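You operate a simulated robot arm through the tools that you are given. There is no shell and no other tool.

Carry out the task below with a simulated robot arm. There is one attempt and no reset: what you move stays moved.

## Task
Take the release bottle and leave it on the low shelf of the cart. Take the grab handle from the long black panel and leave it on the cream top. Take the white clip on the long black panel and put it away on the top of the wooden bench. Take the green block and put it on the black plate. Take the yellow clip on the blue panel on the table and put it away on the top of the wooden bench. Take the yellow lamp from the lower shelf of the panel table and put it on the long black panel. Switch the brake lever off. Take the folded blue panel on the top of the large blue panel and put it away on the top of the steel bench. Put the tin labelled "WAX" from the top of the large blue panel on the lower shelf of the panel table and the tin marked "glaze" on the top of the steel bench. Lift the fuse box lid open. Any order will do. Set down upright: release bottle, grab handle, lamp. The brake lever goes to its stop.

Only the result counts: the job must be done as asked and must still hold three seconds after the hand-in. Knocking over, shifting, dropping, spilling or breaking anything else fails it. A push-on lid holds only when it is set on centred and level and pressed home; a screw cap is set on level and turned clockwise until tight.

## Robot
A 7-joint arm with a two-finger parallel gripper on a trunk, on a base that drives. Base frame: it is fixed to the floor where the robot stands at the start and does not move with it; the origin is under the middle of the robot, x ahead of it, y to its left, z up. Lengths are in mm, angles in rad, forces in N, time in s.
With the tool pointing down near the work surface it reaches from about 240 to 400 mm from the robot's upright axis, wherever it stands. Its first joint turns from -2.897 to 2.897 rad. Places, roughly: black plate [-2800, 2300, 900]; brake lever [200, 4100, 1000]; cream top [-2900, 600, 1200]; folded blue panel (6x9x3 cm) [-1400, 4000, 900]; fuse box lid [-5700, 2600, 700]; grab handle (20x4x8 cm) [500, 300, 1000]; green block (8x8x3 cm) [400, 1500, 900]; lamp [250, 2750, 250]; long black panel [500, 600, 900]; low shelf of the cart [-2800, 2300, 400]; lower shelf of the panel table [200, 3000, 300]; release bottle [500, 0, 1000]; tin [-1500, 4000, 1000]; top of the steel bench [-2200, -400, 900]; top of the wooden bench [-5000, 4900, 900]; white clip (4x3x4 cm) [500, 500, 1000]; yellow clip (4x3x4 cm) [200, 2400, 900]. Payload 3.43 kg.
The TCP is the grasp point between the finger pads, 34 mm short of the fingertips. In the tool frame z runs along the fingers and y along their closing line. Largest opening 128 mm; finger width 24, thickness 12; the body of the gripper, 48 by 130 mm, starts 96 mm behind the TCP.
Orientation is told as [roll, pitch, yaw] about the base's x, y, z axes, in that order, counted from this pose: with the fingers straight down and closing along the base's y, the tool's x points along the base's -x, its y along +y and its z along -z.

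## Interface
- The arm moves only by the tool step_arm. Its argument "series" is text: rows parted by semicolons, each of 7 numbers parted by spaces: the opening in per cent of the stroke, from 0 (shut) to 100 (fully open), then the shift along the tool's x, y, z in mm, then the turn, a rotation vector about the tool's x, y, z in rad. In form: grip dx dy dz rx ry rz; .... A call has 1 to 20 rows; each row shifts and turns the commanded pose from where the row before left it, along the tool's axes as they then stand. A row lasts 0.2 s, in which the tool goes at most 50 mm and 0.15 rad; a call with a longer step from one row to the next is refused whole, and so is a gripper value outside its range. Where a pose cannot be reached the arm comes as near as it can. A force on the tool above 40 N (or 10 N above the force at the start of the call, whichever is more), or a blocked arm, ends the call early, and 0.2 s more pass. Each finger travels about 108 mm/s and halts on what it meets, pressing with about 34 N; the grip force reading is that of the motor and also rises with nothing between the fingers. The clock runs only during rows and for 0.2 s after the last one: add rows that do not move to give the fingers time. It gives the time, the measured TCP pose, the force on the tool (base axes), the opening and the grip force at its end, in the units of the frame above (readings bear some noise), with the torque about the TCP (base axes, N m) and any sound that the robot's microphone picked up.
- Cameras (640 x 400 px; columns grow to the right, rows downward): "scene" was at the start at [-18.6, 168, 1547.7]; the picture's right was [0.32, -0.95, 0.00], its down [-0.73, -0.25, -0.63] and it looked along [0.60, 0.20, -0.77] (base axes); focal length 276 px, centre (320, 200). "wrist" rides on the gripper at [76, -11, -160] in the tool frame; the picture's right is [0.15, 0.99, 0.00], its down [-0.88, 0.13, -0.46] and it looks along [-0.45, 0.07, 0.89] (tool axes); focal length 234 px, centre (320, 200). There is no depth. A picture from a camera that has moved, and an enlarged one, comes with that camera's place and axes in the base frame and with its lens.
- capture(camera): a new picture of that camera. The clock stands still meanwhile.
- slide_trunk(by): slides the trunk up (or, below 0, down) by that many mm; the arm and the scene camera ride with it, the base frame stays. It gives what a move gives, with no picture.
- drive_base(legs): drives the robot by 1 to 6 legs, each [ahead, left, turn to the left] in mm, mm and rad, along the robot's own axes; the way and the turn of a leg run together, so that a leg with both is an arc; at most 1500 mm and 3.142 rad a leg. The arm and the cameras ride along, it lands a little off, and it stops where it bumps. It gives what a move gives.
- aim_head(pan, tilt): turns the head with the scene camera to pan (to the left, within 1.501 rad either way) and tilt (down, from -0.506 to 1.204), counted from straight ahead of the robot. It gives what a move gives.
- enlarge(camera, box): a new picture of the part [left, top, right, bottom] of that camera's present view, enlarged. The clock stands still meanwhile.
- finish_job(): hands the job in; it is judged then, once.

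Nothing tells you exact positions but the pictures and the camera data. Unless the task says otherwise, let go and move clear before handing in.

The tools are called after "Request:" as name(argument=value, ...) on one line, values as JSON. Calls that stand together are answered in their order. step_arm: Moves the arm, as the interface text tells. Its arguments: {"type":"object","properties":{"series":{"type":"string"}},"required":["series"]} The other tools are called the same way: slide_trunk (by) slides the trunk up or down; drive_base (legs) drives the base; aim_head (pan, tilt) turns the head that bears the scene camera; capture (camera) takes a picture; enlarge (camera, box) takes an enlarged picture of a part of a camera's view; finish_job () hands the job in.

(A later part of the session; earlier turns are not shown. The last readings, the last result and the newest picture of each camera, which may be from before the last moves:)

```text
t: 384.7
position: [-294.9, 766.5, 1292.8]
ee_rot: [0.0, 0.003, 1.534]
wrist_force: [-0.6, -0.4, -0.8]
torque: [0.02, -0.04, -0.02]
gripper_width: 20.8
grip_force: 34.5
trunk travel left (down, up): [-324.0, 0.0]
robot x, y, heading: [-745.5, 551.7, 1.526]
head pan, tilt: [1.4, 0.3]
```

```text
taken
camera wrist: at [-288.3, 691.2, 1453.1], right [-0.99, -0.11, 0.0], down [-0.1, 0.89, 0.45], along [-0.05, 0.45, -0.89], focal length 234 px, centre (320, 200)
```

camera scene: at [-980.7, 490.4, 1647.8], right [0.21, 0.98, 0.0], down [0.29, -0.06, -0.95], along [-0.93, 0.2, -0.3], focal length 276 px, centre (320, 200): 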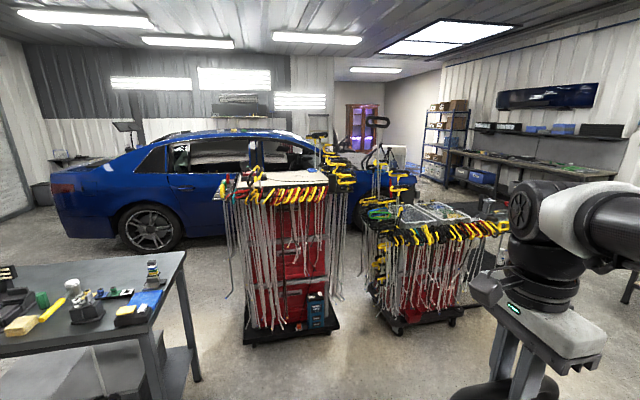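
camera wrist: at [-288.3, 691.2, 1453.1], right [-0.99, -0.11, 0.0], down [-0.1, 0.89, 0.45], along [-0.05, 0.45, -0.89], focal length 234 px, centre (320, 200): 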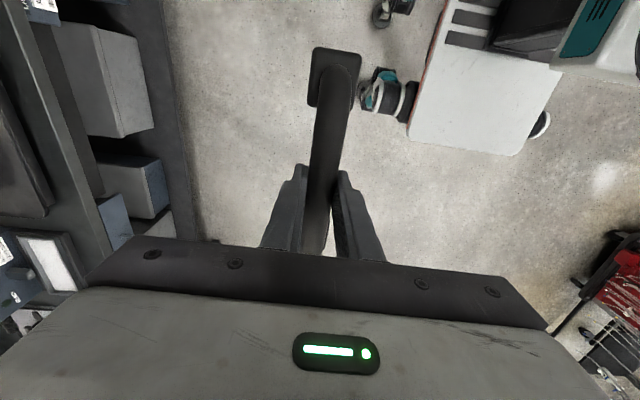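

The arm works fine on the right. Turning the robot around so the right side faces the trolley, then approaching.

Request:
drive_base(legs=[[290, 0, 0], [0, 0, 1.57], [0, 0, 1.61], [0, -1100, 0]])

Request:
aim_head(pan=-1.1, tilt=0.4)

Request:
capture(camera="scene")

Request:
capture(camera="wrist")

```text
t: 404.8
position: [-2210.5, 523.3, 1293.7]
ee_rot: [0.001, 0.004, -1.5]
wrist_force: [-0.5, -0.5, -1.3]
torque: [0.02, 0.01, -0.06]
gripper_width: 20.9
grip_force: 34.7
trunk travel left (down, up): [-324.0, 0.0]
robot x, y, heading: [-1789.8, 786.9, -1.511]
head pan, tilt: [1.4, 0.3]
```

```text
t: 407.1
position: [-2211.5, 523.4, 1293.1]
ee_rot: [0.0, 0.004, -1.5]
wrist_force: [0.1, -0.2, -0.9]
torque: [0.03, -0.02, -0.01]
gripper_width: 20.7
grip_force: 34.5
trunk travel left (down, up): [-324.0, 0.0]
robot x, y, heading: [-1787.1, 787.3, -1.505]
head pan, tilt: [-1.1, 0.4]
```

```text
taken
camera scene: at [-1734.4, 843.3, 1638.6], right [-0.51, 0.86, 0.0], down [0.33, 0.2, -0.92], along [-0.79, -0.47, -0.39], focal length 276 px, centre (320, 200)
```

scene: 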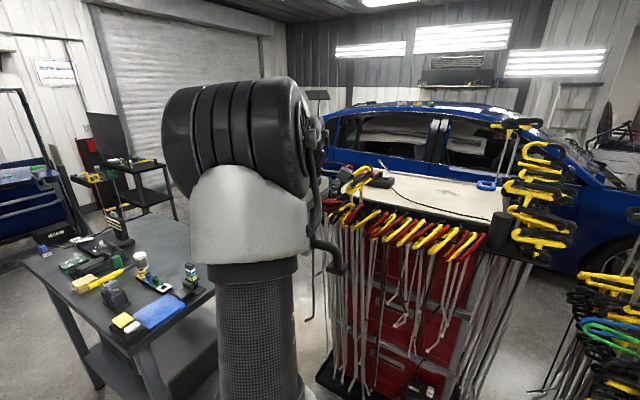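

```text
taken
camera wrist: at [-2229.2, 597.7, 1453.1], right [0.98, 0.22, 0.0], down [0.19, -0.87, 0.45], along [0.1, -0.44, -0.89], focal length 234 px, centre (320, 200)
```

wrist: 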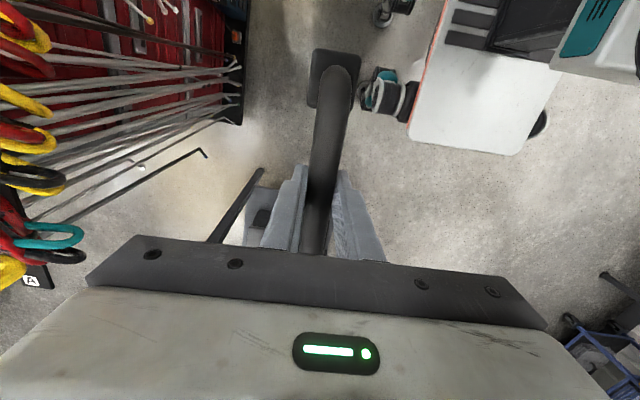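

Request:
enlarge(camera="scene", box=[310, 140, 520, 290])

Request:
enlarge(camera="wrist", box=[0, 0, 260, 200])

```text
2.67 times, centred on (415, 215) of scene
camera zoom: at [-1734.4, 843.3, 1638.6], right [-0.51, 0.86, 0.0], down [0.33, 0.2, -0.92], along [-0.79, -0.47, -0.39], focal length 737 px, centre (67, 160)
```

zoom: 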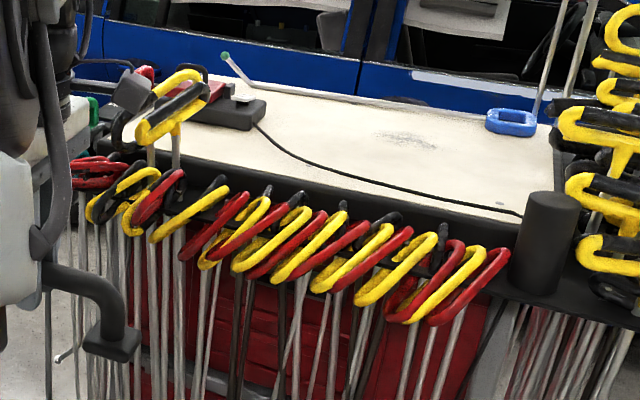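

```text
2.00 times, centred on (130, 100) of wrist
camera zoom: at [-2229.2, 597.7, 1453.1], right [0.98, 0.22, 0.0], down [0.19, -0.87, 0.45], along [0.1, -0.44, -0.89], focal length 468 px, centre (700, 400)
```

zoom: 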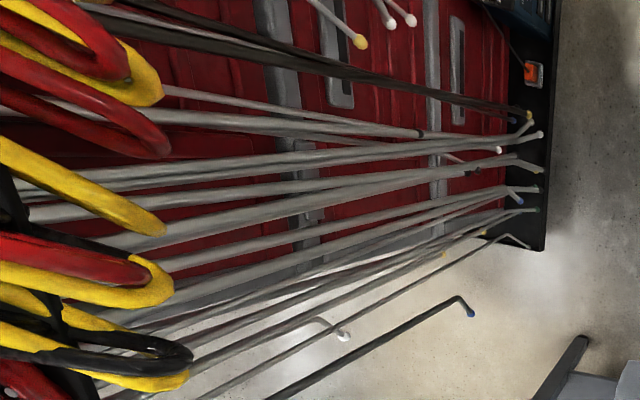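

Cream top at z≈1200; a clear strip in front of the cable lies around (−2735, 620). Raising the handle to clear the rim tools before moving in.

Request:
step_arm(series="10 0 0 -20 0 0 0;10 0 0 -20 0 0 0;10 0 0 -20 0 0 0;10 0 0 -20 0 0 0;10 0 0 0 0 0 0")

Request:
drive_base(legs=[[-69, 0, -0.065], [0, -300, 0]])

Request:
capture(camera="wrist")

Request:
capture(camera="scene")

```text
t: 408.3
position: [-2211.1, 522.4, 1373.4]
ee_rot: [-0.001, 0.002, -1.499]
wrist_force: [-0.6, -0.2, -0.9]
torque: [0.0, 0.01, 0.02]
gripper_width: 20.8
grip_force: 34.1
trunk travel left (down, up): [-324.0, 0.0]
robot x, y, heading: [-1788.6, 785.0, -1.507]
head pan, tilt: [-1.1, 0.4]
```

```text
t: 412.4
position: [-2530.2, 621.2, 1373.4]
ee_rot: [0.0, 0.004, -1.566]
wrist_force: [0.6, -0.5, -1.6]
torque: [0.01, 0.0, 0.0]
gripper_width: 21.1
grip_force: 34.4
trunk travel left (down, up): [-324.0, 0.0]
robot x, y, heading: [-2086.5, 856.0, -1.566]
head pan, tilt: [-1.1, 0.4]
```

```text
taken
camera wrist: at [-2542.6, 695.5, 1533.0], right [0.99, 0.15, 0.0], down [0.14, -0.88, 0.45], along [0.07, -0.45, -0.89], focal length 234 px, centre (320, 200)
```

wrist: 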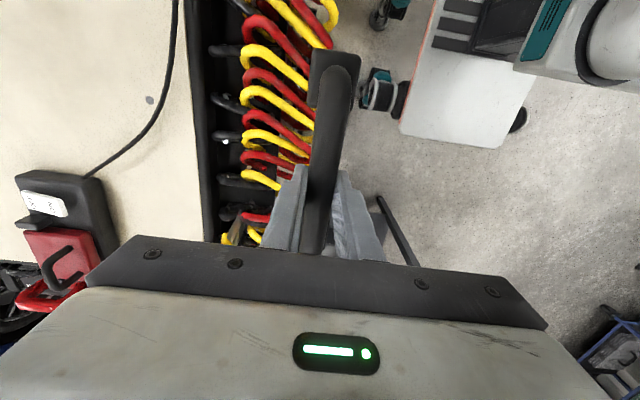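

```text
taken
camera scene: at [-2031.8, 908.6, 1638.6], right [-0.45, 0.89, 0.0], down [0.35, 0.18, -0.92], along [-0.82, -0.42, -0.39], focal length 276 px, centre (320, 200)
```

scene: 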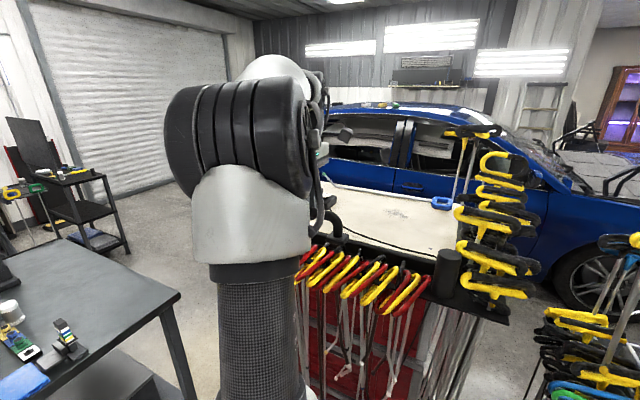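

From above I see the cable runs close to the front edge, so the roomier place is behind it, around (−2850, 685). Testing the longer reach here first.

Request:
step_arm(series="10 25 -24.2 0 0 0 0;10 25 -24.2 0 0 0 0;10 25 -24.2 0 0 0 0;10 25 -24.2 0 0 0 0;10 25 -24.2 0 0 0 0;10 0 0 0 0 0 0")

Request:
capture(camera="wrist")

```text
t: 413.8
position: [-2648.2, 744.7, 1372.5]
ee_rot: [0.001, 0.004, -1.563]
wrist_force: [-0.4, 0.1, -1.2]
torque: [0.0, 0.0, -0.01]
gripper_width: 20.9
grip_force: 34.2
trunk travel left (down, up): [-324.0, 0.0]
robot x, y, heading: [-2090.3, 857.0, -1.573]
head pan, tilt: [-1.1, 0.4]
```

```text
taken
camera wrist: at [-2662.3, 820.1, 1532.9], right [0.99, 0.15, 0.0], down [0.14, -0.88, 0.45], along [0.07, -0.45, -0.89], focal length 234 px, centre (320, 200)
```

wrist: 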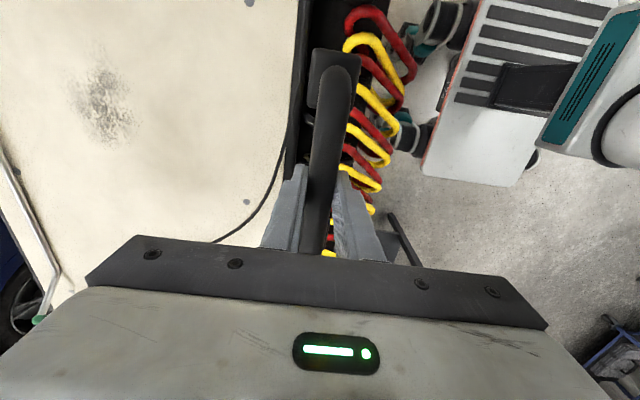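

Request:
drive_base(legs=[[0, -185, 0]])

Request:
capture(camera="wrist")

Request:
capture(camera="scene")

```text
t: 416.2
position: [-2836.3, 744.8, 1373.0]
ee_rot: [0.001, 0.002, -1.564]
wrist_force: [0.1, -0.5, -0.8]
torque: [0.01, 0.02, 0.0]
gripper_width: 20.9
grip_force: 34.2
trunk travel left (down, up): [-324.0, 0.0]
robot x, y, heading: [-2274.8, 859.6, -1.572]
head pan, tilt: [-1.1, 0.4]
```

```text
taken
camera wrist: at [-2849.0, 820.1, 1532.9], right [0.99, 0.15, 0.0], down [0.14, -0.88, 0.45], along [0.07, -0.45, -0.89], focal length 234 px, centre (320, 200)
```

wrist: 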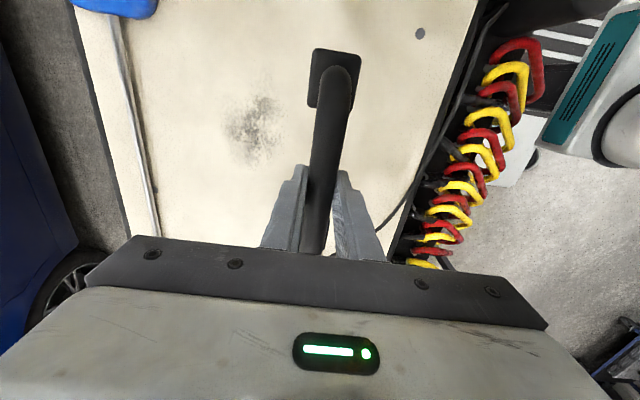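

```text
taken
camera scene: at [-2218.6, 908.9, 1638.6], right [-0.45, 0.89, 0.0], down [0.35, 0.18, -0.92], along [-0.82, -0.42, -0.39], focal length 276 px, centre (320, 200)
```

scene: 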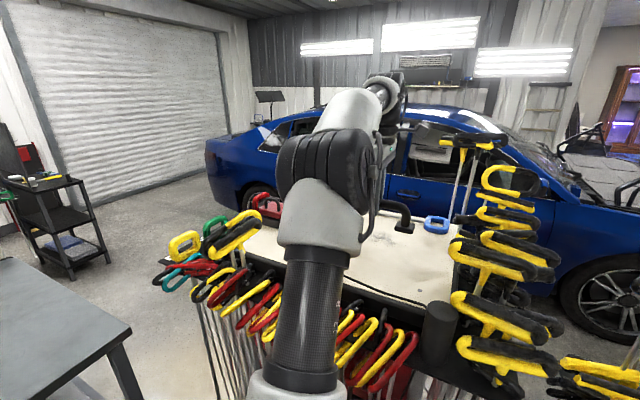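

Handle is over a clear area of the cream top. Lowering.

Request:
step_arm(series="10 0 0 20 0 0 0;10 0 0 20 0 0 0;10 0 0 20 0 0 0;10 0 0 15 0 0 0;10 0 0 10 0 0 0;10 0 0 0 0 0 0")

Request:
capture(camera="wrist")

Request:
step_arm(series="10 0 0 4 0 0 0;10 0 0 4 0 0 0;10 0 0 0 0 0 0")

Request:
step_arm(series="10 0 0 3 0 0 0;10 0 0 3 0 0 0;10 0 0 0 0 0 0")

```text
t: 417.6
position: [-2837.0, 745.4, 1290.7]
ee_rot: [-0.001, 0.003, -1.565]
wrist_force: [-0.1, 0.3, -1.0]
torque: [-0.01, 0.02, 0.0]
gripper_width: 20.8
grip_force: 34.0
trunk travel left (down, up): [-324.0, 0.0]
robot x, y, heading: [-2275.1, 858.0, -1.568]
head pan, tilt: [-1.1, 0.4]
```

```text
taken
camera wrist: at [-2849.7, 819.7, 1448.6], right [0.99, 0.15, 0.0], down [0.14, -0.88, 0.45], along [0.07, -0.45, -0.89], focal length 234 px, centre (320, 200)
```

wrist: 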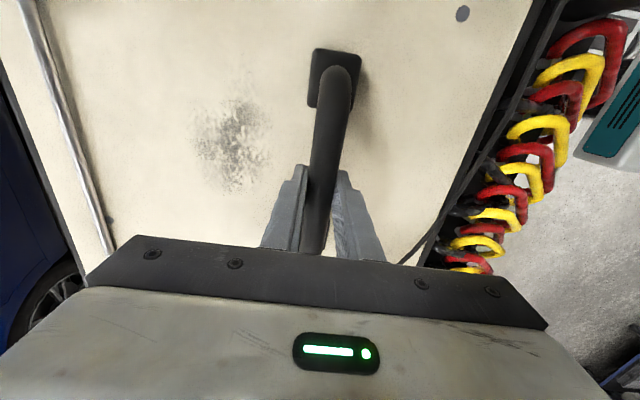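

```text
t: 418.4
position: [-2835.5, 744.3, 1283.5]
ee_rot: [-0.004, 0.002, -1.565]
wrist_force: [-2.0, -1.5, 12.8]
torque: [0.26, -0.08, 0.01]
gripper_width: 20.9
grip_force: 34.3
trunk travel left (down, up): [-324.0, 0.0]
robot x, y, heading: [-2276.8, 859.7, -1.578]
head pan, tilt: [-1.1, 0.4]
```

```text
t: 419.2
position: [-2835.7, 745.8, 1277.0]
ee_rot: [-0.007, 0.004, -1.566]
wrist_force: [-8.1, -0.6, 31.7]
torque: [-0.01, 0.07, 0.01]
gripper_width: 21.1
grip_force: 34.0
trunk travel left (down, up): [-324.0, 0.0]
robot x, y, heading: [-2278.6, 858.8, -1.575]
head pan, tilt: [-1.1, 0.4]
```

Both feet are on the top (torque vanished). Releasing and rising.

Request:
step_arm(series="10 0 0 -3 0 0 0;10 0 0 0 0 0 0;25 0 0 0 0 0 0;40 0 0 0 0 0 0;45 0 0 0 0 0 0")

Request:
step_arm(series="45 0 0 -15 0 0 0;45 0 0 -25 0 0 0;45 0 0 -25 0 0 0;45 0 0 -25 0 0 0;45 0 0 0 0 0 0")

Request:
capture(camera="wrist")

```text
t: 420.4
position: [-2836.3, 744.8, 1277.2]
ee_rot: [0.0, 0.003, -1.562]
wrist_force: [-0.2, -1.0, -0.2]
torque: [0.0, 0.0, 0.0]
gripper_width: 57.6
grip_force: 0.1
trunk travel left (down, up): [-324.0, 0.0]
robot x, y, heading: [-2271.0, 856.9, -1.569]
head pan, tilt: [-1.1, 0.4]
```

```text
t: 421.6
position: [-2835.2, 744.7, 1366.3]
ee_rot: [0.0, 0.003, -1.566]
wrist_force: [0.1, 0.5, 0.1]
torque: [0.03, 0.0, 0.0]
gripper_width: 57.6
grip_force: 0.0
trunk travel left (down, up): [-324.0, 0.0]
robot x, y, heading: [-2275.6, 858.5, -1.572]
head pan, tilt: [-1.1, 0.4]
```

```text
taken
camera wrist: at [-2849.9, 819.8, 1525.9], right [0.99, 0.15, 0.0], down [0.14, -0.88, 0.45], along [0.07, -0.45, -0.89], focal length 234 px, centre (320, 200)
```

wrist: 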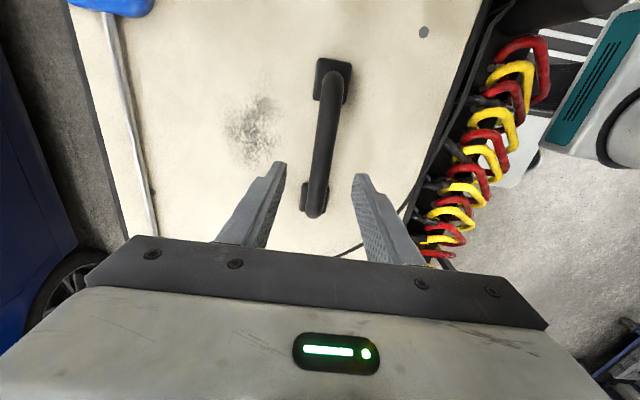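

Handle is standing on the cream top. Next, the trestle table again (folded panel and glaze tin), using the right side this time.

Request:
drive_base(legs=[[0, 900, 0], [-930, 0, 0], [-930, 0, 0], [0, 0, -1.57]])

Request:
aim_head(pan=-1.2, tilt=0.5)

Request:
capture(camera="scene")

Request:
capture(camera="wrist")

```text
t: 443.5
position: [-1443.5, 3257.3, 1365.9]
ee_rot: [0.0, 0.003, 3.123]
wrist_force: [-1.0, -0.6, 0.2]
torque: [0.0, 0.0, -0.02]
gripper_width: 57.9
grip_force: 0.1
trunk travel left (down, up): [-324.0, 0.0]
robot x, y, heading: [-1344.7, 2694.8, 3.118]
head pan, tilt: [-1.1, 0.4]
```

```text
t: 444.2
position: [-1442.3, 3257.8, 1366.5]
ee_rot: [0.0, 0.002, 3.123]
wrist_force: [0.1, 0.6, 0.6]
torque: [0.02, 0.01, 0.02]
gripper_width: 57.7
grip_force: 0.1
trunk travel left (down, up): [-324.0, 0.0]
robot x, y, heading: [-1345.3, 2694.6, 3.115]
head pan, tilt: [-1.201, 0.499]
```

```text
taken
camera scene: at [-1289.4, 2641.4, 1629.5], right [0.94, 0.34, 0.0], down [0.16, -0.45, -0.88], along [-0.3, 0.83, -0.48], focal length 276 px, centre (320, 200)
```

scene: 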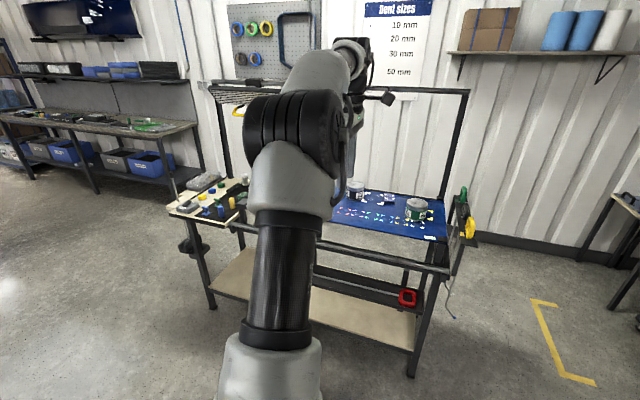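

```text
taken
camera wrist: at [-1369.9, 3268.2, 1525.7], right [0.13, -0.99, 0.0], down [-0.88, -0.11, 0.45], along [-0.45, -0.06, -0.89], focal length 234 px, centre (320, 200)
```

wrist: 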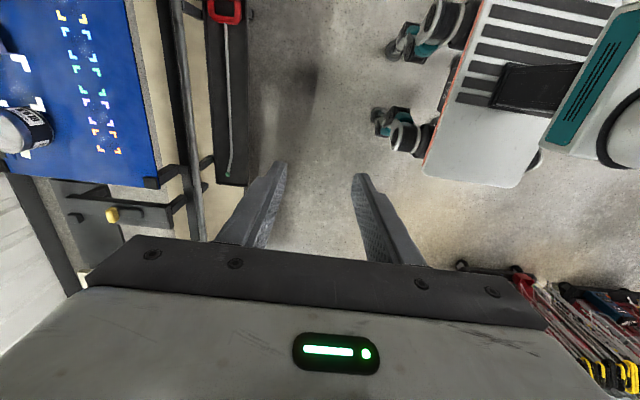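

Tool-down pickup looks possible from this side. Testing the maximum reach to the right while still in free air.

Request:
slide_trunk(by=-200)

Request:
step_arm(series="57 0 -30 0 0 0 0;57 0 -30 0 0 0 0;57 0 -30 0 0 0 0;57 0 -30 0 0 0 0;57 0 -30 0 0 0 0;57 0 -30 0 0 0 0;57 0 0 0 0 0 0")

```text
t: 446.4
position: [-1444.4, 3258.5, 1165.7]
ee_rot: [-0.001, 0.003, 3.124]
wrist_force: [-0.3, -0.6, 0.3]
torque: [0.01, 0.02, -0.05]
gripper_width: 57.4
grip_force: 0.1
trunk travel left (down, up): [-124.0, 200.0]
robot x, y, heading: [-1345.4, 2696.4, 3.118]
head pan, tilt: [-1.201, 0.499]
```

```text
t: 448.0
position: [-1439.8, 3325.4, 1134.8]
ee_rot: [0.0, 0.003, 3.124]
wrist_force: [-0.6, -0.7, -0.4]
torque: [0.02, -0.02, -0.02]
gripper_width: 72.9
grip_force: 0.0
out of reach, approached as far as the arm can: row 2, 3, 4, 5, 6
trunk travel left (down, up): [-124.0, 200.0]
robot x, y, heading: [-1345.6, 2693.4, 3.114]
head pan, tilt: [-1.201, 0.499]
```

Request:
step_arm(series="57 0 0 30 0 0 0;57 0 0 30 0 0 0;57 0 0 30 0 0 0;57 0 0 30 0 0 0;57 0 0 30 0 0 0;57 0 0 0 0 0 0")

```text
t: 449.4
position: [-1443.8, 3371.2, 1014.0]
ee_rot: [0.001, 0.003, 3.123]
wrist_force: [-0.8, 0.1, 0.3]
torque: [0.01, -0.01, 0.05]
gripper_width: 73.1
grip_force: 0.1
out of reach, approached as far as the arm can: row 1, 2, 3, 4, 5
trunk travel left (down, up): [-124.0, 200.0]
robot x, y, heading: [-1343.7, 2696.6, 3.115]
head pan, tilt: [-1.201, 0.499]
```

Reach maxes at about 700 mm tool-down. Retracting, then turning the tool to point north with a mild pitch for the panel and tin.

Request:
step_arm(series="60 0 30 -10 0 0 0;60 0 30 -10 0 0 0;60 0 30 -10 0 0 0;60 0 30 -10 0 0 0;60 0 30 -10 0 0 0;60 0 30 -10 0 0 0;60 0 30 0 0 0 0;60 0 0 0 0 0 0")

Request:
step_arm(series="60 0 0 0 0 0 0.13;60 0 0 0 0 0 0.13;60 0 0 0 0 0 0.13;60 0 0 0 0 0 0.13;60 0 0 0 0 0 0.13;60 0 0 0 0 0 0.13;60 0 0 0 0 0 0.13;60 0 0 0 0 0 0.13;60 0 0 0 0 0 0.13;60 0 0 0 0 0 0.13;60 0 0 0 0 0 0.13;60 0 0 0 0 0 0.122;60 0 0 0 0 -0.13 0;60 0 0 0 0 -0.13 0;60 0 0 0 0 -0.14 0;60 0 0 0 0 0 0")

Request:
capture(camera="wrist")

```text
t: 451.2
position: [-1465.9, 3324.7, 1124.2]
ee_rot: [-0.001, 0.004, 3.124]
wrist_force: [0.2, 0.4, -0.2]
torque: [-0.01, 0.02, 0.04]
gripper_width: 77.0
grip_force: 0.0
out of reach, approached as far as the arm can: row 1, 2, 3, 4, 5, 6, 7
trunk travel left (down, up): [-124.0, 200.0]
robot x, y, heading: [-1344.8, 2694.7, 3.119]
head pan, tilt: [-1.201, 0.499]
```

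```text
t: 454.6
position: [-1467.2, 3326.0, 1126.6]
ee_rot: [-0.005, -0.401, 1.572]
wrist_force: [-0.3, 0.0, 0.4]
torque: [-0.02, 0.0, 0.01]
gripper_width: 77.0
grip_force: 0.1
trunk travel left (down, up): [-124.0, 200.0]
robot x, y, heading: [-1344.2, 2695.0, 3.12]
head pan, tilt: [-1.201, 0.499]
```

```text
taken
camera wrist: at [-1456.9, 3194.1, 1242.4], right [-0.99, -0.14, -0.06], down [-0.13, 0.63, 0.76], along [-0.06, 0.76, -0.64], focal length 234 px, centre (320, 200)
```

wrist: 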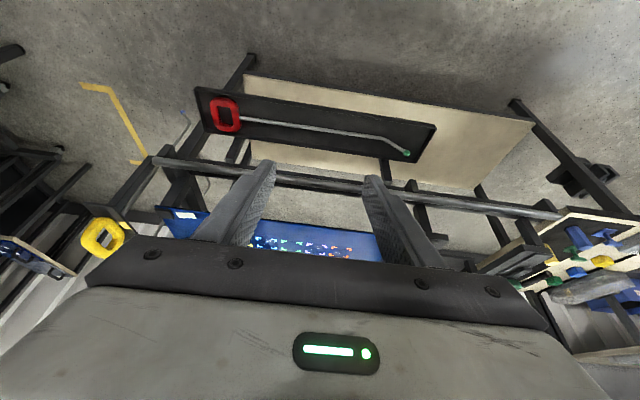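

Request:
drive_base(legs=[[-70, 0, 0.02], [0, -450, 0]])

Request:
capture(camera="wrist")

Request:
capture(camera="scene")

```text
t: 459.9
position: [-1403.4, 3755.8, 1124.7]
ee_rot: [-0.005, -0.4, 1.591]
wrist_force: [0.6, 0.6, 0.4]
torque: [0.02, -0.01, 0.0]
gripper_width: 76.7
grip_force: 0.0
trunk travel left (down, up): [-124.0, 200.0]
robot x, y, heading: [-1271.4, 3122.1, 3.133]
head pan, tilt: [-1.201, 0.499]
```

```text
taken
camera wrist: at [-1391.8, 3622.9, 1242.3], right [-0.99, -0.15, -0.06], down [-0.14, 0.63, 0.76], along [-0.08, 0.76, -0.64], focal length 234 px, centre (320, 200)
```

wrist: 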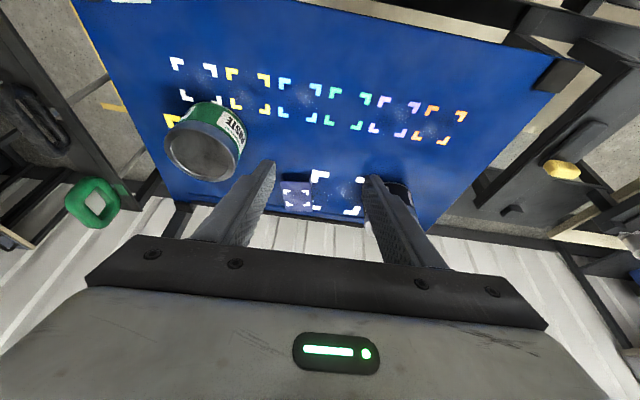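

```text
taken
camera scene: at [-1214.4, 3072.8, 1429.5], right [0.94, 0.35, 0.0], down [0.17, -0.45, -0.88], along [-0.31, 0.82, -0.48], focal length 276 px, centre (320, 200)
```

scene: 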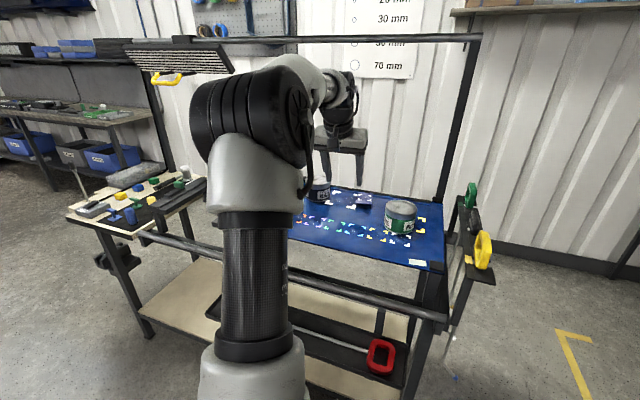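

Request:
drive_base(legs=[[0, -130, 0]])

Request:
capture(camera="wrist")

```text
t: 461.8
position: [-1402.5, 3887.1, 1125.2]
ee_rot: [-0.004, -0.397, 1.591]
wrist_force: [-0.2, -0.4, -0.7]
torque: [-0.01, -0.02, 0.01]
gripper_width: 76.8
grip_force: 0.2
trunk travel left (down, up): [-124.0, 200.0]
robot x, y, heading: [-1267.5, 3253.3, 3.136]
head pan, tilt: [-1.201, 0.499]
```

```text
taken
camera wrist: at [-1390.8, 3754.6, 1242.4], right [-0.99, -0.15, -0.06], down [-0.14, 0.63, 0.76], along [-0.08, 0.76, -0.64], focal length 234 px, centre (320, 200)
```

wrist: 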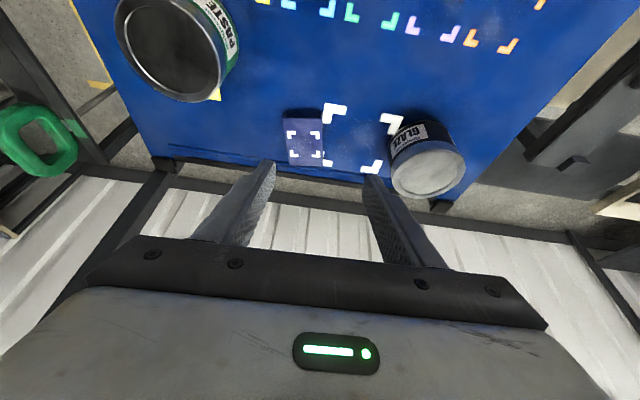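

Folded panel at (−1386, 3968) is in line with the tool axis. Advancing toward it.

Request:
step_arm(series="66 0 -17.9 20 0 0 0;66 0 0 25 0 0 0;66 0 0 25 0 0 0;66 0 0 25 0 0 0;66 0 0 25 0 0 0;66 0 0 0 0 0 0")

Request:
capture(camera="wrist")

```text
t: 463.2
position: [-1384.1, 3936.1, 1013.1]
ee_rot: [-0.004, -0.401, 1.589]
wrist_force: [-1.0, -1.0, 0.3]
torque: [-0.03, -0.01, -0.02]
gripper_width: 84.7
grip_force: 0.1
trunk travel left (down, up): [-124.0, 200.0]
robot x, y, heading: [-1269.7, 3257.4, 3.129]
head pan, tilt: [-1.201, 0.499]
```

```text
taken
camera wrist: at [-1372.2, 3804.4, 1131.4], right [-0.99, -0.15, -0.06], down [-0.14, 0.63, 0.76], along [-0.08, 0.76, -0.64], focal length 234 px, centre (320, 200)
```

wrist: 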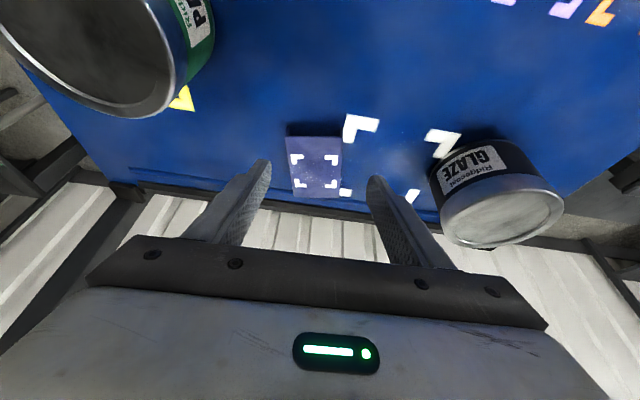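

Request:
step_arm(series="66 0.4 0 15 0 0 0;66 0.4 0 15 0 0 0;66 0.4 0 14 0 0 0;66 0.4 0 9 0 0 0;66 0 0 0 0 0 0")

Request:
capture(camera="wrist")

```text
t: 464.4
position: [-1382.5, 3953.1, 965.0]
ee_rot: [-0.003, -0.402, 1.589]
wrist_force: [0.4, -0.1, 0.4]
torque: [0.02, -0.01, 0.0]
gripper_width: 84.2
grip_force: 0.1
trunk travel left (down, up): [-124.0, 200.0]
robot x, y, heading: [-1267.4, 3252.8, 3.135]
head pan, tilt: [-1.201, 0.499]
```

```text
taken
camera wrist: at [-1372.2, 3821.3, 1082.4], right [-0.99, -0.15, -0.06], down [-0.14, 0.63, 0.76], along [-0.08, 0.76, -0.64], focal length 234 px, centre (320, 200)
```

wrist: 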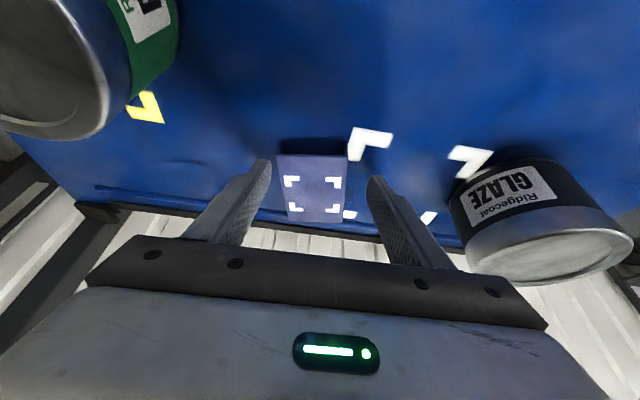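

Request:
step_arm(series="66 0 -2.5 5 0 0 0;66 0 0 0 0 0 0;55 0 0 0 0 0 0;45 0 0 0 0 0 0;35 0 0 0 0 0 0;35 0 0 0 0 0 0")

Request:
capture(camera="wrist")

```text
t: 465.8
position: [-1382.6, 3955.2, 961.0]
ee_rot: [-0.003, -0.399, 1.59]
wrist_force: [1.1, 0.8, 0.7]
torque: [0.02, 0.02, -0.05]
gripper_width: 57.6
grip_force: 34.6
trunk travel left (down, up): [-124.0, 200.0]
robot x, y, heading: [-1265.1, 3259.7, 3.134]
head pan, tilt: [-1.201, 0.499]
```

```text
taken
camera wrist: at [-1369.7, 3823.5, 1078.6], right [-0.99, -0.15, -0.06], down [-0.14, 0.63, 0.76], along [-0.08, 0.76, -0.64], focal length 234 px, centre (320, 200)
```

wrist: 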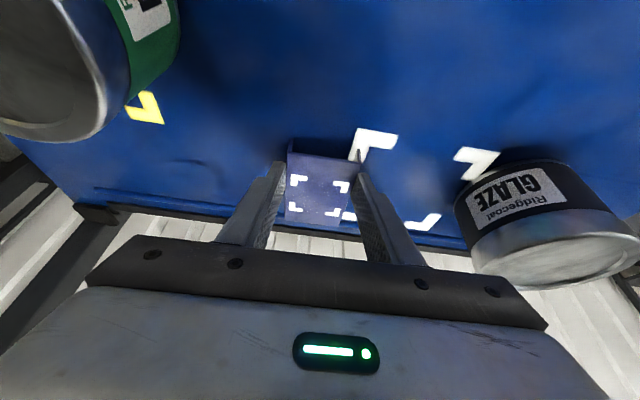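

Gripped at 58 mm. Retreating up along the tool axis and driving away.

Request:
step_arm(series="35 0 0 -10 0 0 0;35 0 0 -25 0 0 0;35 0 0 -25 0 0 0;35 0 0 -25 0 0 0;35 0 0 -25 0 0 0;35 0 0 -25 0 0 0;35 0 0 -25 0 0 0;35 0 0 0 0 0 0")

Request:
drive_base(legs=[[0, 600, 0]])

Request:
capture(camera="wrist")

```text
t: 467.6
position: [-1381.0, 3893.1, 1107.8]
ee_rot: [-0.004, -0.4, 1.591]
wrist_force: [-1.3, 1.0, 0.3]
torque: [-0.03, 0.03, 0.0]
gripper_width: 57.3
grip_force: 34.0
trunk travel left (down, up): [-124.0, 200.0]
robot x, y, heading: [-1265.5, 3257.1, 3.135]
head pan, tilt: [-1.201, 0.499]
```

```text
t: 473.9
position: [-1388.2, 3290.2, 1108.8]
ee_rot: [-0.003, -0.4, 1.597]
wrist_force: [-0.2, -0.2, -1.0]
torque: [-0.02, 0.01, -0.04]
gripper_width: 57.0
grip_force: 33.9
trunk travel left (down, up): [-124.0, 200.0]
robot x, y, heading: [-1273.3, 2651.6, 3.145]
head pan, tilt: [-1.201, 0.499]
```

```text
taken
camera wrist: at [-1375.8, 3157.1, 1225.7], right [-0.99, -0.16, -0.06], down [-0.15, 0.63, 0.76], along [-0.08, 0.76, -0.64], focal length 234 px, centre (320, 200)
```

wrist: 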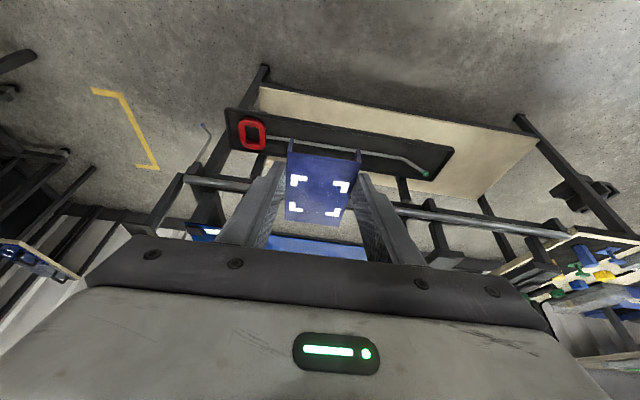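

Now carrying the folded panel to the steel bench: turn so the right side faces it and drive down its east side.

Request:
drive_base(legs=[[0, 0, 1.57], [1300, 0, 0], [1300, 0, 0]])

Request:
aim_head(pan=-1.2, tilt=0.5)

Request:
capture(camera="scene")

Request:
capture(camera="wrist")

```text
t: 490.5
position: [-1960.0, -82.9, 1108.1]
ee_rot: [-0.003, -0.401, -3.121]
wrist_force: [0.1, 1.0, -0.8]
torque: [0.01, -0.01, 0.0]
gripper_width: 57.0
grip_force: 34.6
trunk travel left (down, up): [-124.0, 200.0]
robot x, y, heading: [-1319.0, 30.0, -1.58]
head pan, tilt: [-1.201, 0.499]
```

```text
t: 491.1
position: [-1959.0, -83.8, 1108.8]
ee_rot: [-0.004, -0.4, -3.12]
wrist_force: [0.2, -0.4, -0.2]
torque: [0.03, -0.03, -0.03]
gripper_width: 57.4
grip_force: 33.6
trunk travel left (down, up): [-124.0, 200.0]
robot x, y, heading: [-1324.7, 28.3, -1.578]
head pan, tilt: [-1.201, 0.499]
```

```text
taken
camera scene: at [-1267.7, 89.6, 1429.5], right [-0.35, 0.93, 0.0], down [0.45, 0.17, -0.88], along [-0.82, -0.31, -0.48], focal length 276 px, centre (320, 200)
```

scene: 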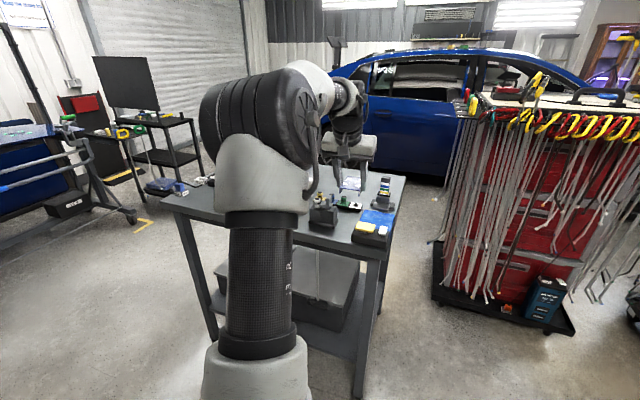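

```text
taken
camera wrist: at [-1829.1, -70.1, 1225.6], right [0.15, -0.99, -0.06], down [-0.63, -0.14, 0.76], along [-0.76, -0.08, -0.64], focal length 234 px, centre (320, 200)
```

wrist: 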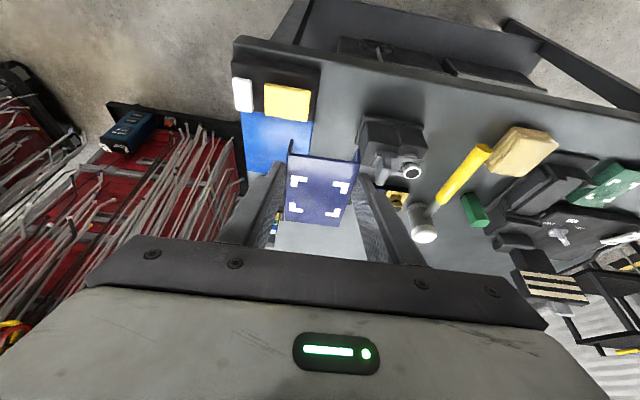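

Request:
aim_head(pan=-1.4, tilt=0.6)

Request:
capture(camera="scene")

Request:
enlarge(camera="wrist", box=[220, 0, 640, 260])

```text
t: 491.9
position: [-1959.5, -82.6, 1109.6]
ee_rot: [-0.004, -0.401, -3.12]
wrist_force: [1.0, 0.4, -0.6]
torque: [-0.01, -0.03, -0.02]
gripper_width: 57.5
grip_force: 33.5
trunk travel left (down, up): [-124.0, 200.0]
robot x, y, heading: [-1322.9, 26.7, -1.578]
head pan, tilt: [-1.4, 0.6]
```

```text
taken
camera scene: at [-1269.9, 107.4, 1420.4], right [-0.16, 0.99, 0.0], down [0.56, 0.09, -0.83], along [-0.81, -0.14, -0.56], focal length 276 px, centre (320, 200)
```

scene: 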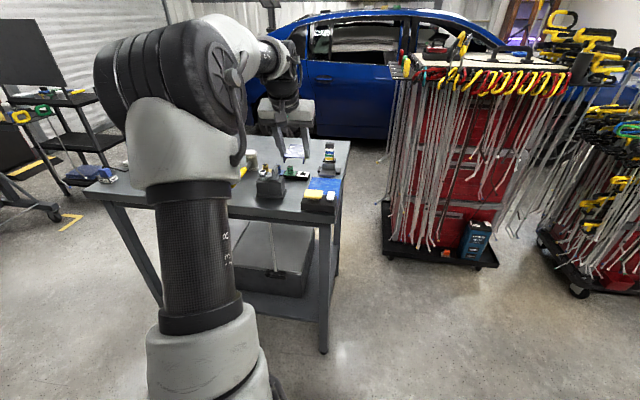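

```text
1.52 times, centred on (430, 130) of wrist
camera zoom: at [-1829.1, -70.1, 1225.7], right [0.15, -0.99, -0.06], down [-0.63, -0.14, 0.76], along [-0.76, -0.08, -0.64], focal length 357 px, centre (152, 307)
```

zoom: 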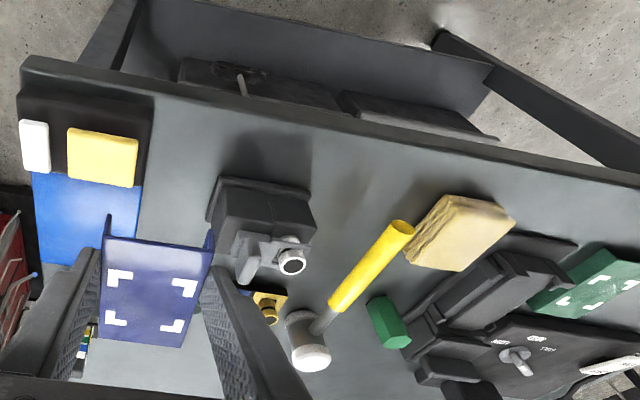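

The bench front edge is at x≈−1936; I need two free spots here (panel now, glaze tin later). Moving a little south to look at the rest of the bench.

Request:
drive_base(legs=[[330, 0, 0]])

Request:
capture(camera="wrist")

Request:
capture(camera="scene")

```text
t: 494.1
position: [-1961.0, -415.3, 1108.5]
ee_rot: [-0.004, -0.399, -3.118]
wrist_force: [0.6, -1.2, -1.0]
torque: [-0.01, -0.03, 0.02]
gripper_width: 57.2
grip_force: 34.5
trunk travel left (down, up): [-124.0, 200.0]
robot x, y, heading: [-1320.6, -304.2, -1.574]
head pan, tilt: [-1.4, 0.6]
```

```text
taken
camera wrist: at [-1830.9, -402.4, 1225.7], right [0.16, -0.99, -0.06], down [-0.63, -0.15, 0.76], along [-0.76, -0.08, -0.64], focal length 234 px, centre (320, 200)
```

wrist: 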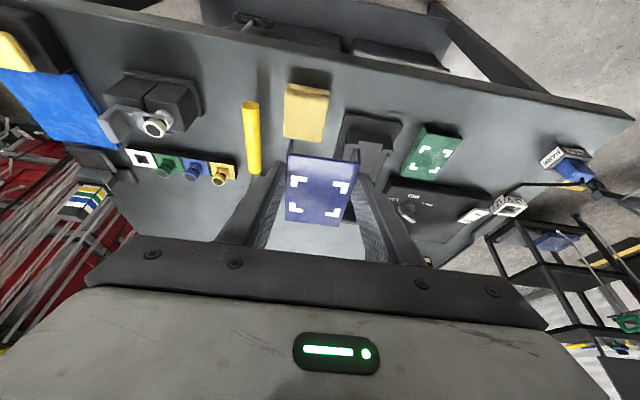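

```text
taken
camera scene: at [-1272.1, -223.8, 1420.4], right [-0.17, 0.99, 0.0], down [0.56, 0.09, -0.83], along [-0.81, -0.14, -0.56], focal length 276 px, centre (320, 200)
```

scene: 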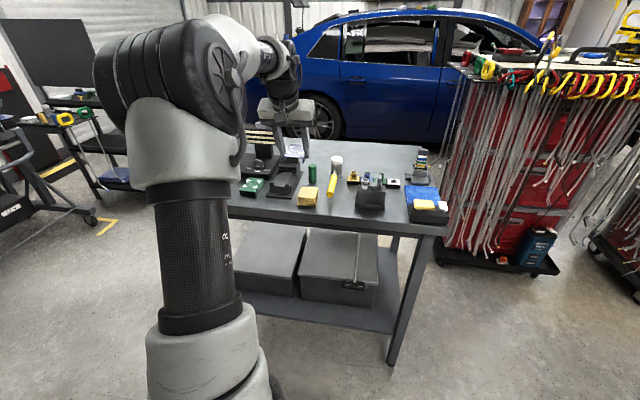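

Request:
enlarge(camera="wrist", box=[260, 20, 640, 250])

Request:
enlarge(camera="wrist", box=[80, 30, 340, 190])

Request:
enlarge(camera="scene", box=[220, 130, 460, 270])

```text
1.68 times, centred on (450, 135) of wrist
camera zoom: at [-1830.9, -402.4, 1225.7], right [0.16, -0.99, -0.06], down [-0.63, -0.15, 0.76], along [-0.76, -0.08, -0.64], focal length 394 px, centre (101, 310)
```

zoom: 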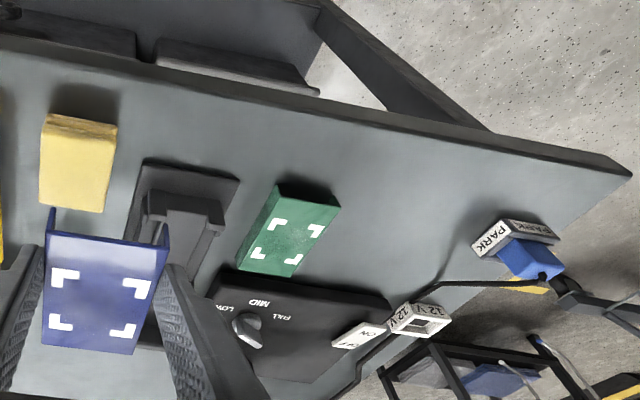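

```text
2.46 times, centred on (210, 110) of wrist
camera zoom: at [-1830.9, -402.4, 1225.7], right [0.16, -0.99, -0.06], down [-0.63, -0.15, 0.76], along [-0.76, -0.08, -0.64], focal length 576 px, centre (591, 422)
```

zoom: 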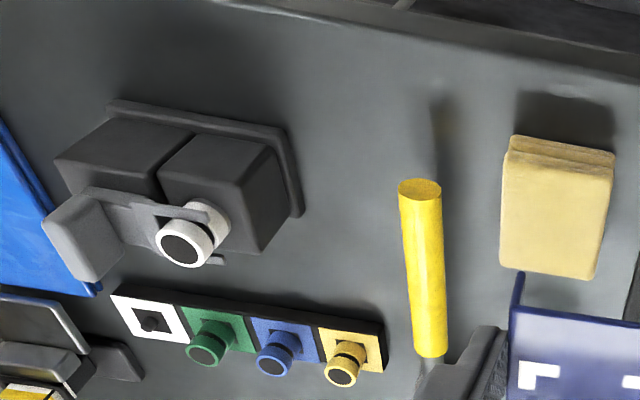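

```text
2.67 times, centred on (340, 200) of scene
camera zoom: at [-1272.1, -223.8, 1420.4], right [-0.17, 0.99, 0.0], down [0.56, 0.09, -0.83], along [-0.81, -0.14, -0.56], focal length 737 px, centre (267, 200)
```

zoom: 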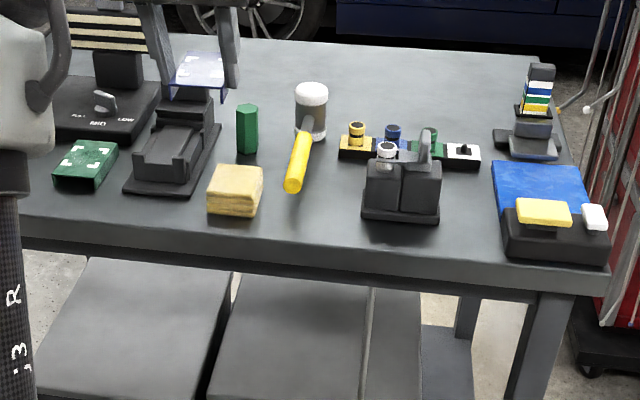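

Free patch found at the bench's south-east corner, about (−2005, −712), between the green folded panel and the "PARK" tag. Moving there.

Request:
drive_base(legs=[[297, 0, 0]])

Request:
capture(camera="wrist")

```text
t: 496.1
position: [-1962.2, -712.9, 1109.9]
ee_rot: [-0.004, -0.4, -3.12]
wrist_force: [-0.3, -0.4, -0.5]
torque: [0.0, 0.02, 0.03]
gripper_width: 57.5
grip_force: 33.5
trunk travel left (down, up): [-124.0, 200.0]
robot x, y, heading: [-1326.9, -600.7, -1.578]
head pan, tilt: [-1.4, 0.6]
```

```text
taken
camera wrist: at [-1832.7, -698.8, 1225.7], right [0.15, -0.99, -0.06], down [-0.63, -0.15, 0.76], along [-0.76, -0.08, -0.64], focal length 234 px, centre (320, 200)
```

wrist: 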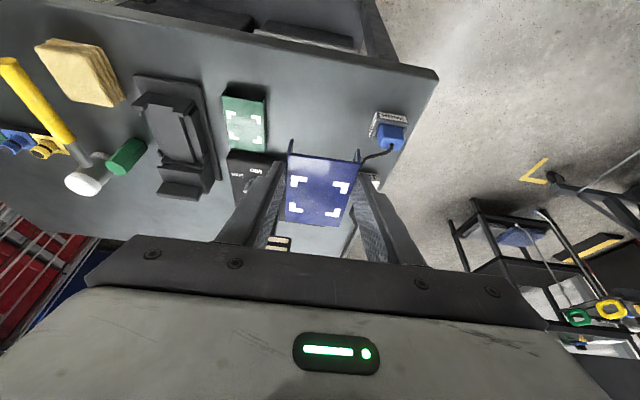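

Request:
step_arm(series="35 6.5 -1.5 26.2 0 0 0;35 6.5 -1.5 26.2 0 0 0;35 6.5 -1.5 26.2 0 0 0;35 6.5 -1.5 26.2 0 0 0;35 6.5 -1.5 26.2 0 0 0;35 0 0 0 0 0 0")

Request:
capture(camera="wrist")

```text
t: 497.5
position: [-1983.4, -701.6, 973.3]
ee_rot: [-0.003, -0.401, -3.12]
wrist_force: [0.0, -0.1, 0.5]
torque: [0.02, -0.04, 0.02]
gripper_width: 57.4
grip_force: 33.8
trunk travel left (down, up): [-124.0, 200.0]
robot x, y, heading: [-1327.3, -600.7, -1.574]
head pan, tilt: [-1.4, 0.6]
```

```text
taken
camera wrist: at [-1854.0, -688.9, 1090.8], right [0.15, -0.99, -0.06], down [-0.63, -0.15, 0.76], along [-0.76, -0.08, -0.64], focal length 234 px, centre (320, 200)
```

wrist: 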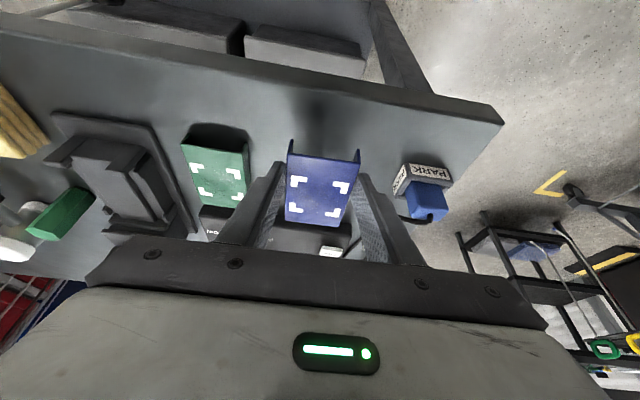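

Request:
step_arm(series="35 3.9 0 9.2 0 0 0;35 3.9 0 9.2 0 0 0;35 0 0 0 0 0 0")

Request:
step_arm(series="35 1.6 0 3.7 0 0 0;35 1.6 0 3.7 0 0 0;35 0 0 0 0 0 0")

Request:
step_arm(series="35 1.6 0 3.7 0 0 0;35 1.6 0 3.7 0 0 0;35 0 0 0 0 0 0")

Request:
capture(camera="wrist")

```text
t: 498.3
position: [-1984.1, -702.3, 954.7]
ee_rot: [-0.003, -0.4, -3.121]
wrist_force: [0.5, -0.5, -0.1]
torque: [0.0, -0.02, 0.04]
gripper_width: 57.0
grip_force: 34.2
trunk travel left (down, up): [-124.0, 200.0]
robot x, y, heading: [-1327.9, -601.5, -1.576]
head pan, tilt: [-1.4, 0.6]
```

```text
t: 499.1
position: [-1985.8, -701.7, 947.0]
ee_rot: [-0.004, -0.399, -3.119]
wrist_force: [-0.2, 0.2, -1.8]
torque: [0.04, -0.03, -0.01]
gripper_width: 57.2
grip_force: 34.0
trunk travel left (down, up): [-124.0, 200.0]
robot x, y, heading: [-1322.7, -597.2, -1.576]
head pan, tilt: [-1.4, 0.6]
```

```text
t: 499.9
position: [-1984.1, -703.8, 941.9]
ee_rot: [-0.005, -0.405, -3.119]
wrist_force: [3.7, 1.4, 15.3]
torque: [-0.13, -0.43, 0.06]
gripper_width: 57.1
grip_force: 34.4
trunk travel left (down, up): [-124.0, 200.0]
robot x, y, heading: [-1328.2, -601.1, -1.575]
head pan, tilt: [-1.4, 0.6]
```

```text
taken
camera wrist: at [-1853.7, -690.5, 1058.0], right [0.15, -0.99, -0.06], down [-0.63, -0.14, 0.77], along [-0.76, -0.08, -0.64], focal length 234 px, centre (320, 200)
```

wrist: 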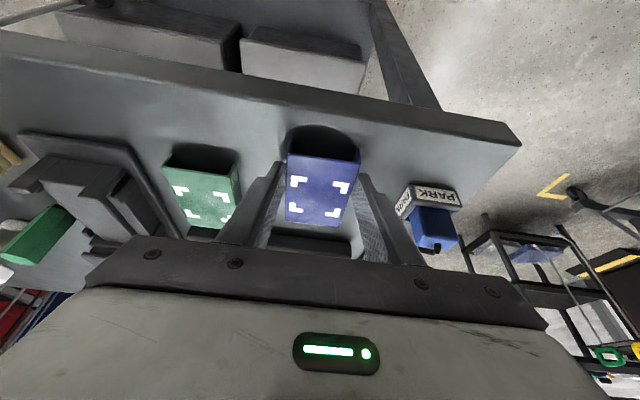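

Request:
step_arm(series="35 1 0 2.3 0 0 0;35 0 0 0 0 0 0")

Request:
step_arm(series="40 0 0 0 0 0 0;50 0 0 0 0 0 0;60 0 0 0 0 0 0;60 0 0 0 0 0 0")

Request:
step_arm(series="60 0 0 -10 0 0 0;60 0 0 -25 0 0 0;60 0 0 -25 0 0 0;60 0 0 -25 0 0 0;60 0 0 -25 0 0 0;60 0 0 -25 0 0 0;60 0 0 0 0 0 0")

Request:
capture(camera="wrist")

```text
t: 500.5
position: [-1984.5, -703.2, 940.5]
ee_rot: [-0.005, -0.408, -3.122]
wrist_force: [3.1, 1.9, 28.8]
torque: [0.04, 0.12, 0.01]
gripper_width: 57.4
grip_force: 33.9
trunk travel left (down, up): [-124.0, 200.0]
robot x, y, heading: [-1323.6, -602.9, -1.581]
head pan, tilt: [-1.4, 0.6]
```

```text
t: 501.5
position: [-1982.7, -702.5, 935.7]
ee_rot: [-0.003, -0.399, -3.121]
wrist_force: [6.4, 8.1, 11.2]
torque: [-0.13, -0.23, 0.22]
gripper_width: 72.2
grip_force: 0.2
trunk travel left (down, up): [-124.0, 200.0]
robot x, y, heading: [-1328.1, -594.8, -1.573]
head pan, tilt: [-1.4, 0.6]
```

```text
t: 503.1
position: [-1929.3, -703.4, 1061.1]
ee_rot: [-0.005, -0.4, -3.12]
wrist_force: [-0.1, -0.1, -0.4]
torque: [0.01, 0.02, -0.02]
gripper_width: 76.6
grip_force: 0.0
trunk travel left (down, up): [-124.0, 200.0]
robot x, y, heading: [-1325.6, -599.7, -1.575]
head pan, tilt: [-1.4, 0.6]
```

```text
taken
camera wrist: at [-1801.1, -690.2, 1178.8], right [0.15, -0.99, -0.06], down [-0.63, -0.15, 0.76], along [-0.76, -0.08, -0.64], focal length 234 px, centre (320, 200)
```

wrist: 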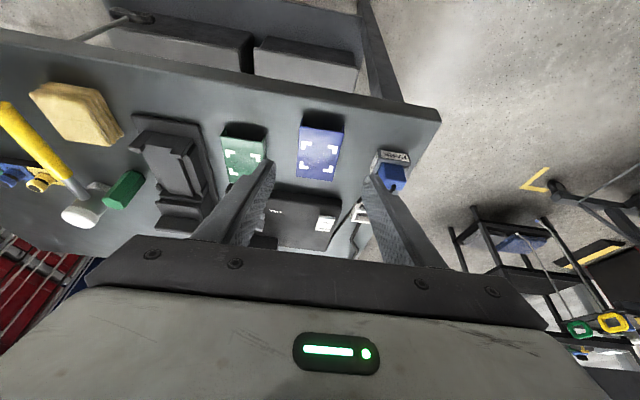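

Folded panel is on the steel bench. Going back to the trestle for the glaze tin.

Request:
drive_base(legs=[[-1300, 0, 0], [-1300, 0, 0], [-650, 0, 0], [0, 0, -1.565]])

```text
t: 523.0
position: [-1313.3, 3285.7, 1061.6]
ee_rot: [-0.005, -0.399, 1.556]
wrist_force: [0.4, 0.8, 0.9]
torque: [0.0, -0.02, 0.01]
gripper_width: 76.8
grip_force: 0.0
trunk travel left (down, up): [-124.0, 200.0]
robot x, y, heading: [-1228.8, 2680.2, 3.097]
head pan, tilt: [-1.4, 0.6]
```

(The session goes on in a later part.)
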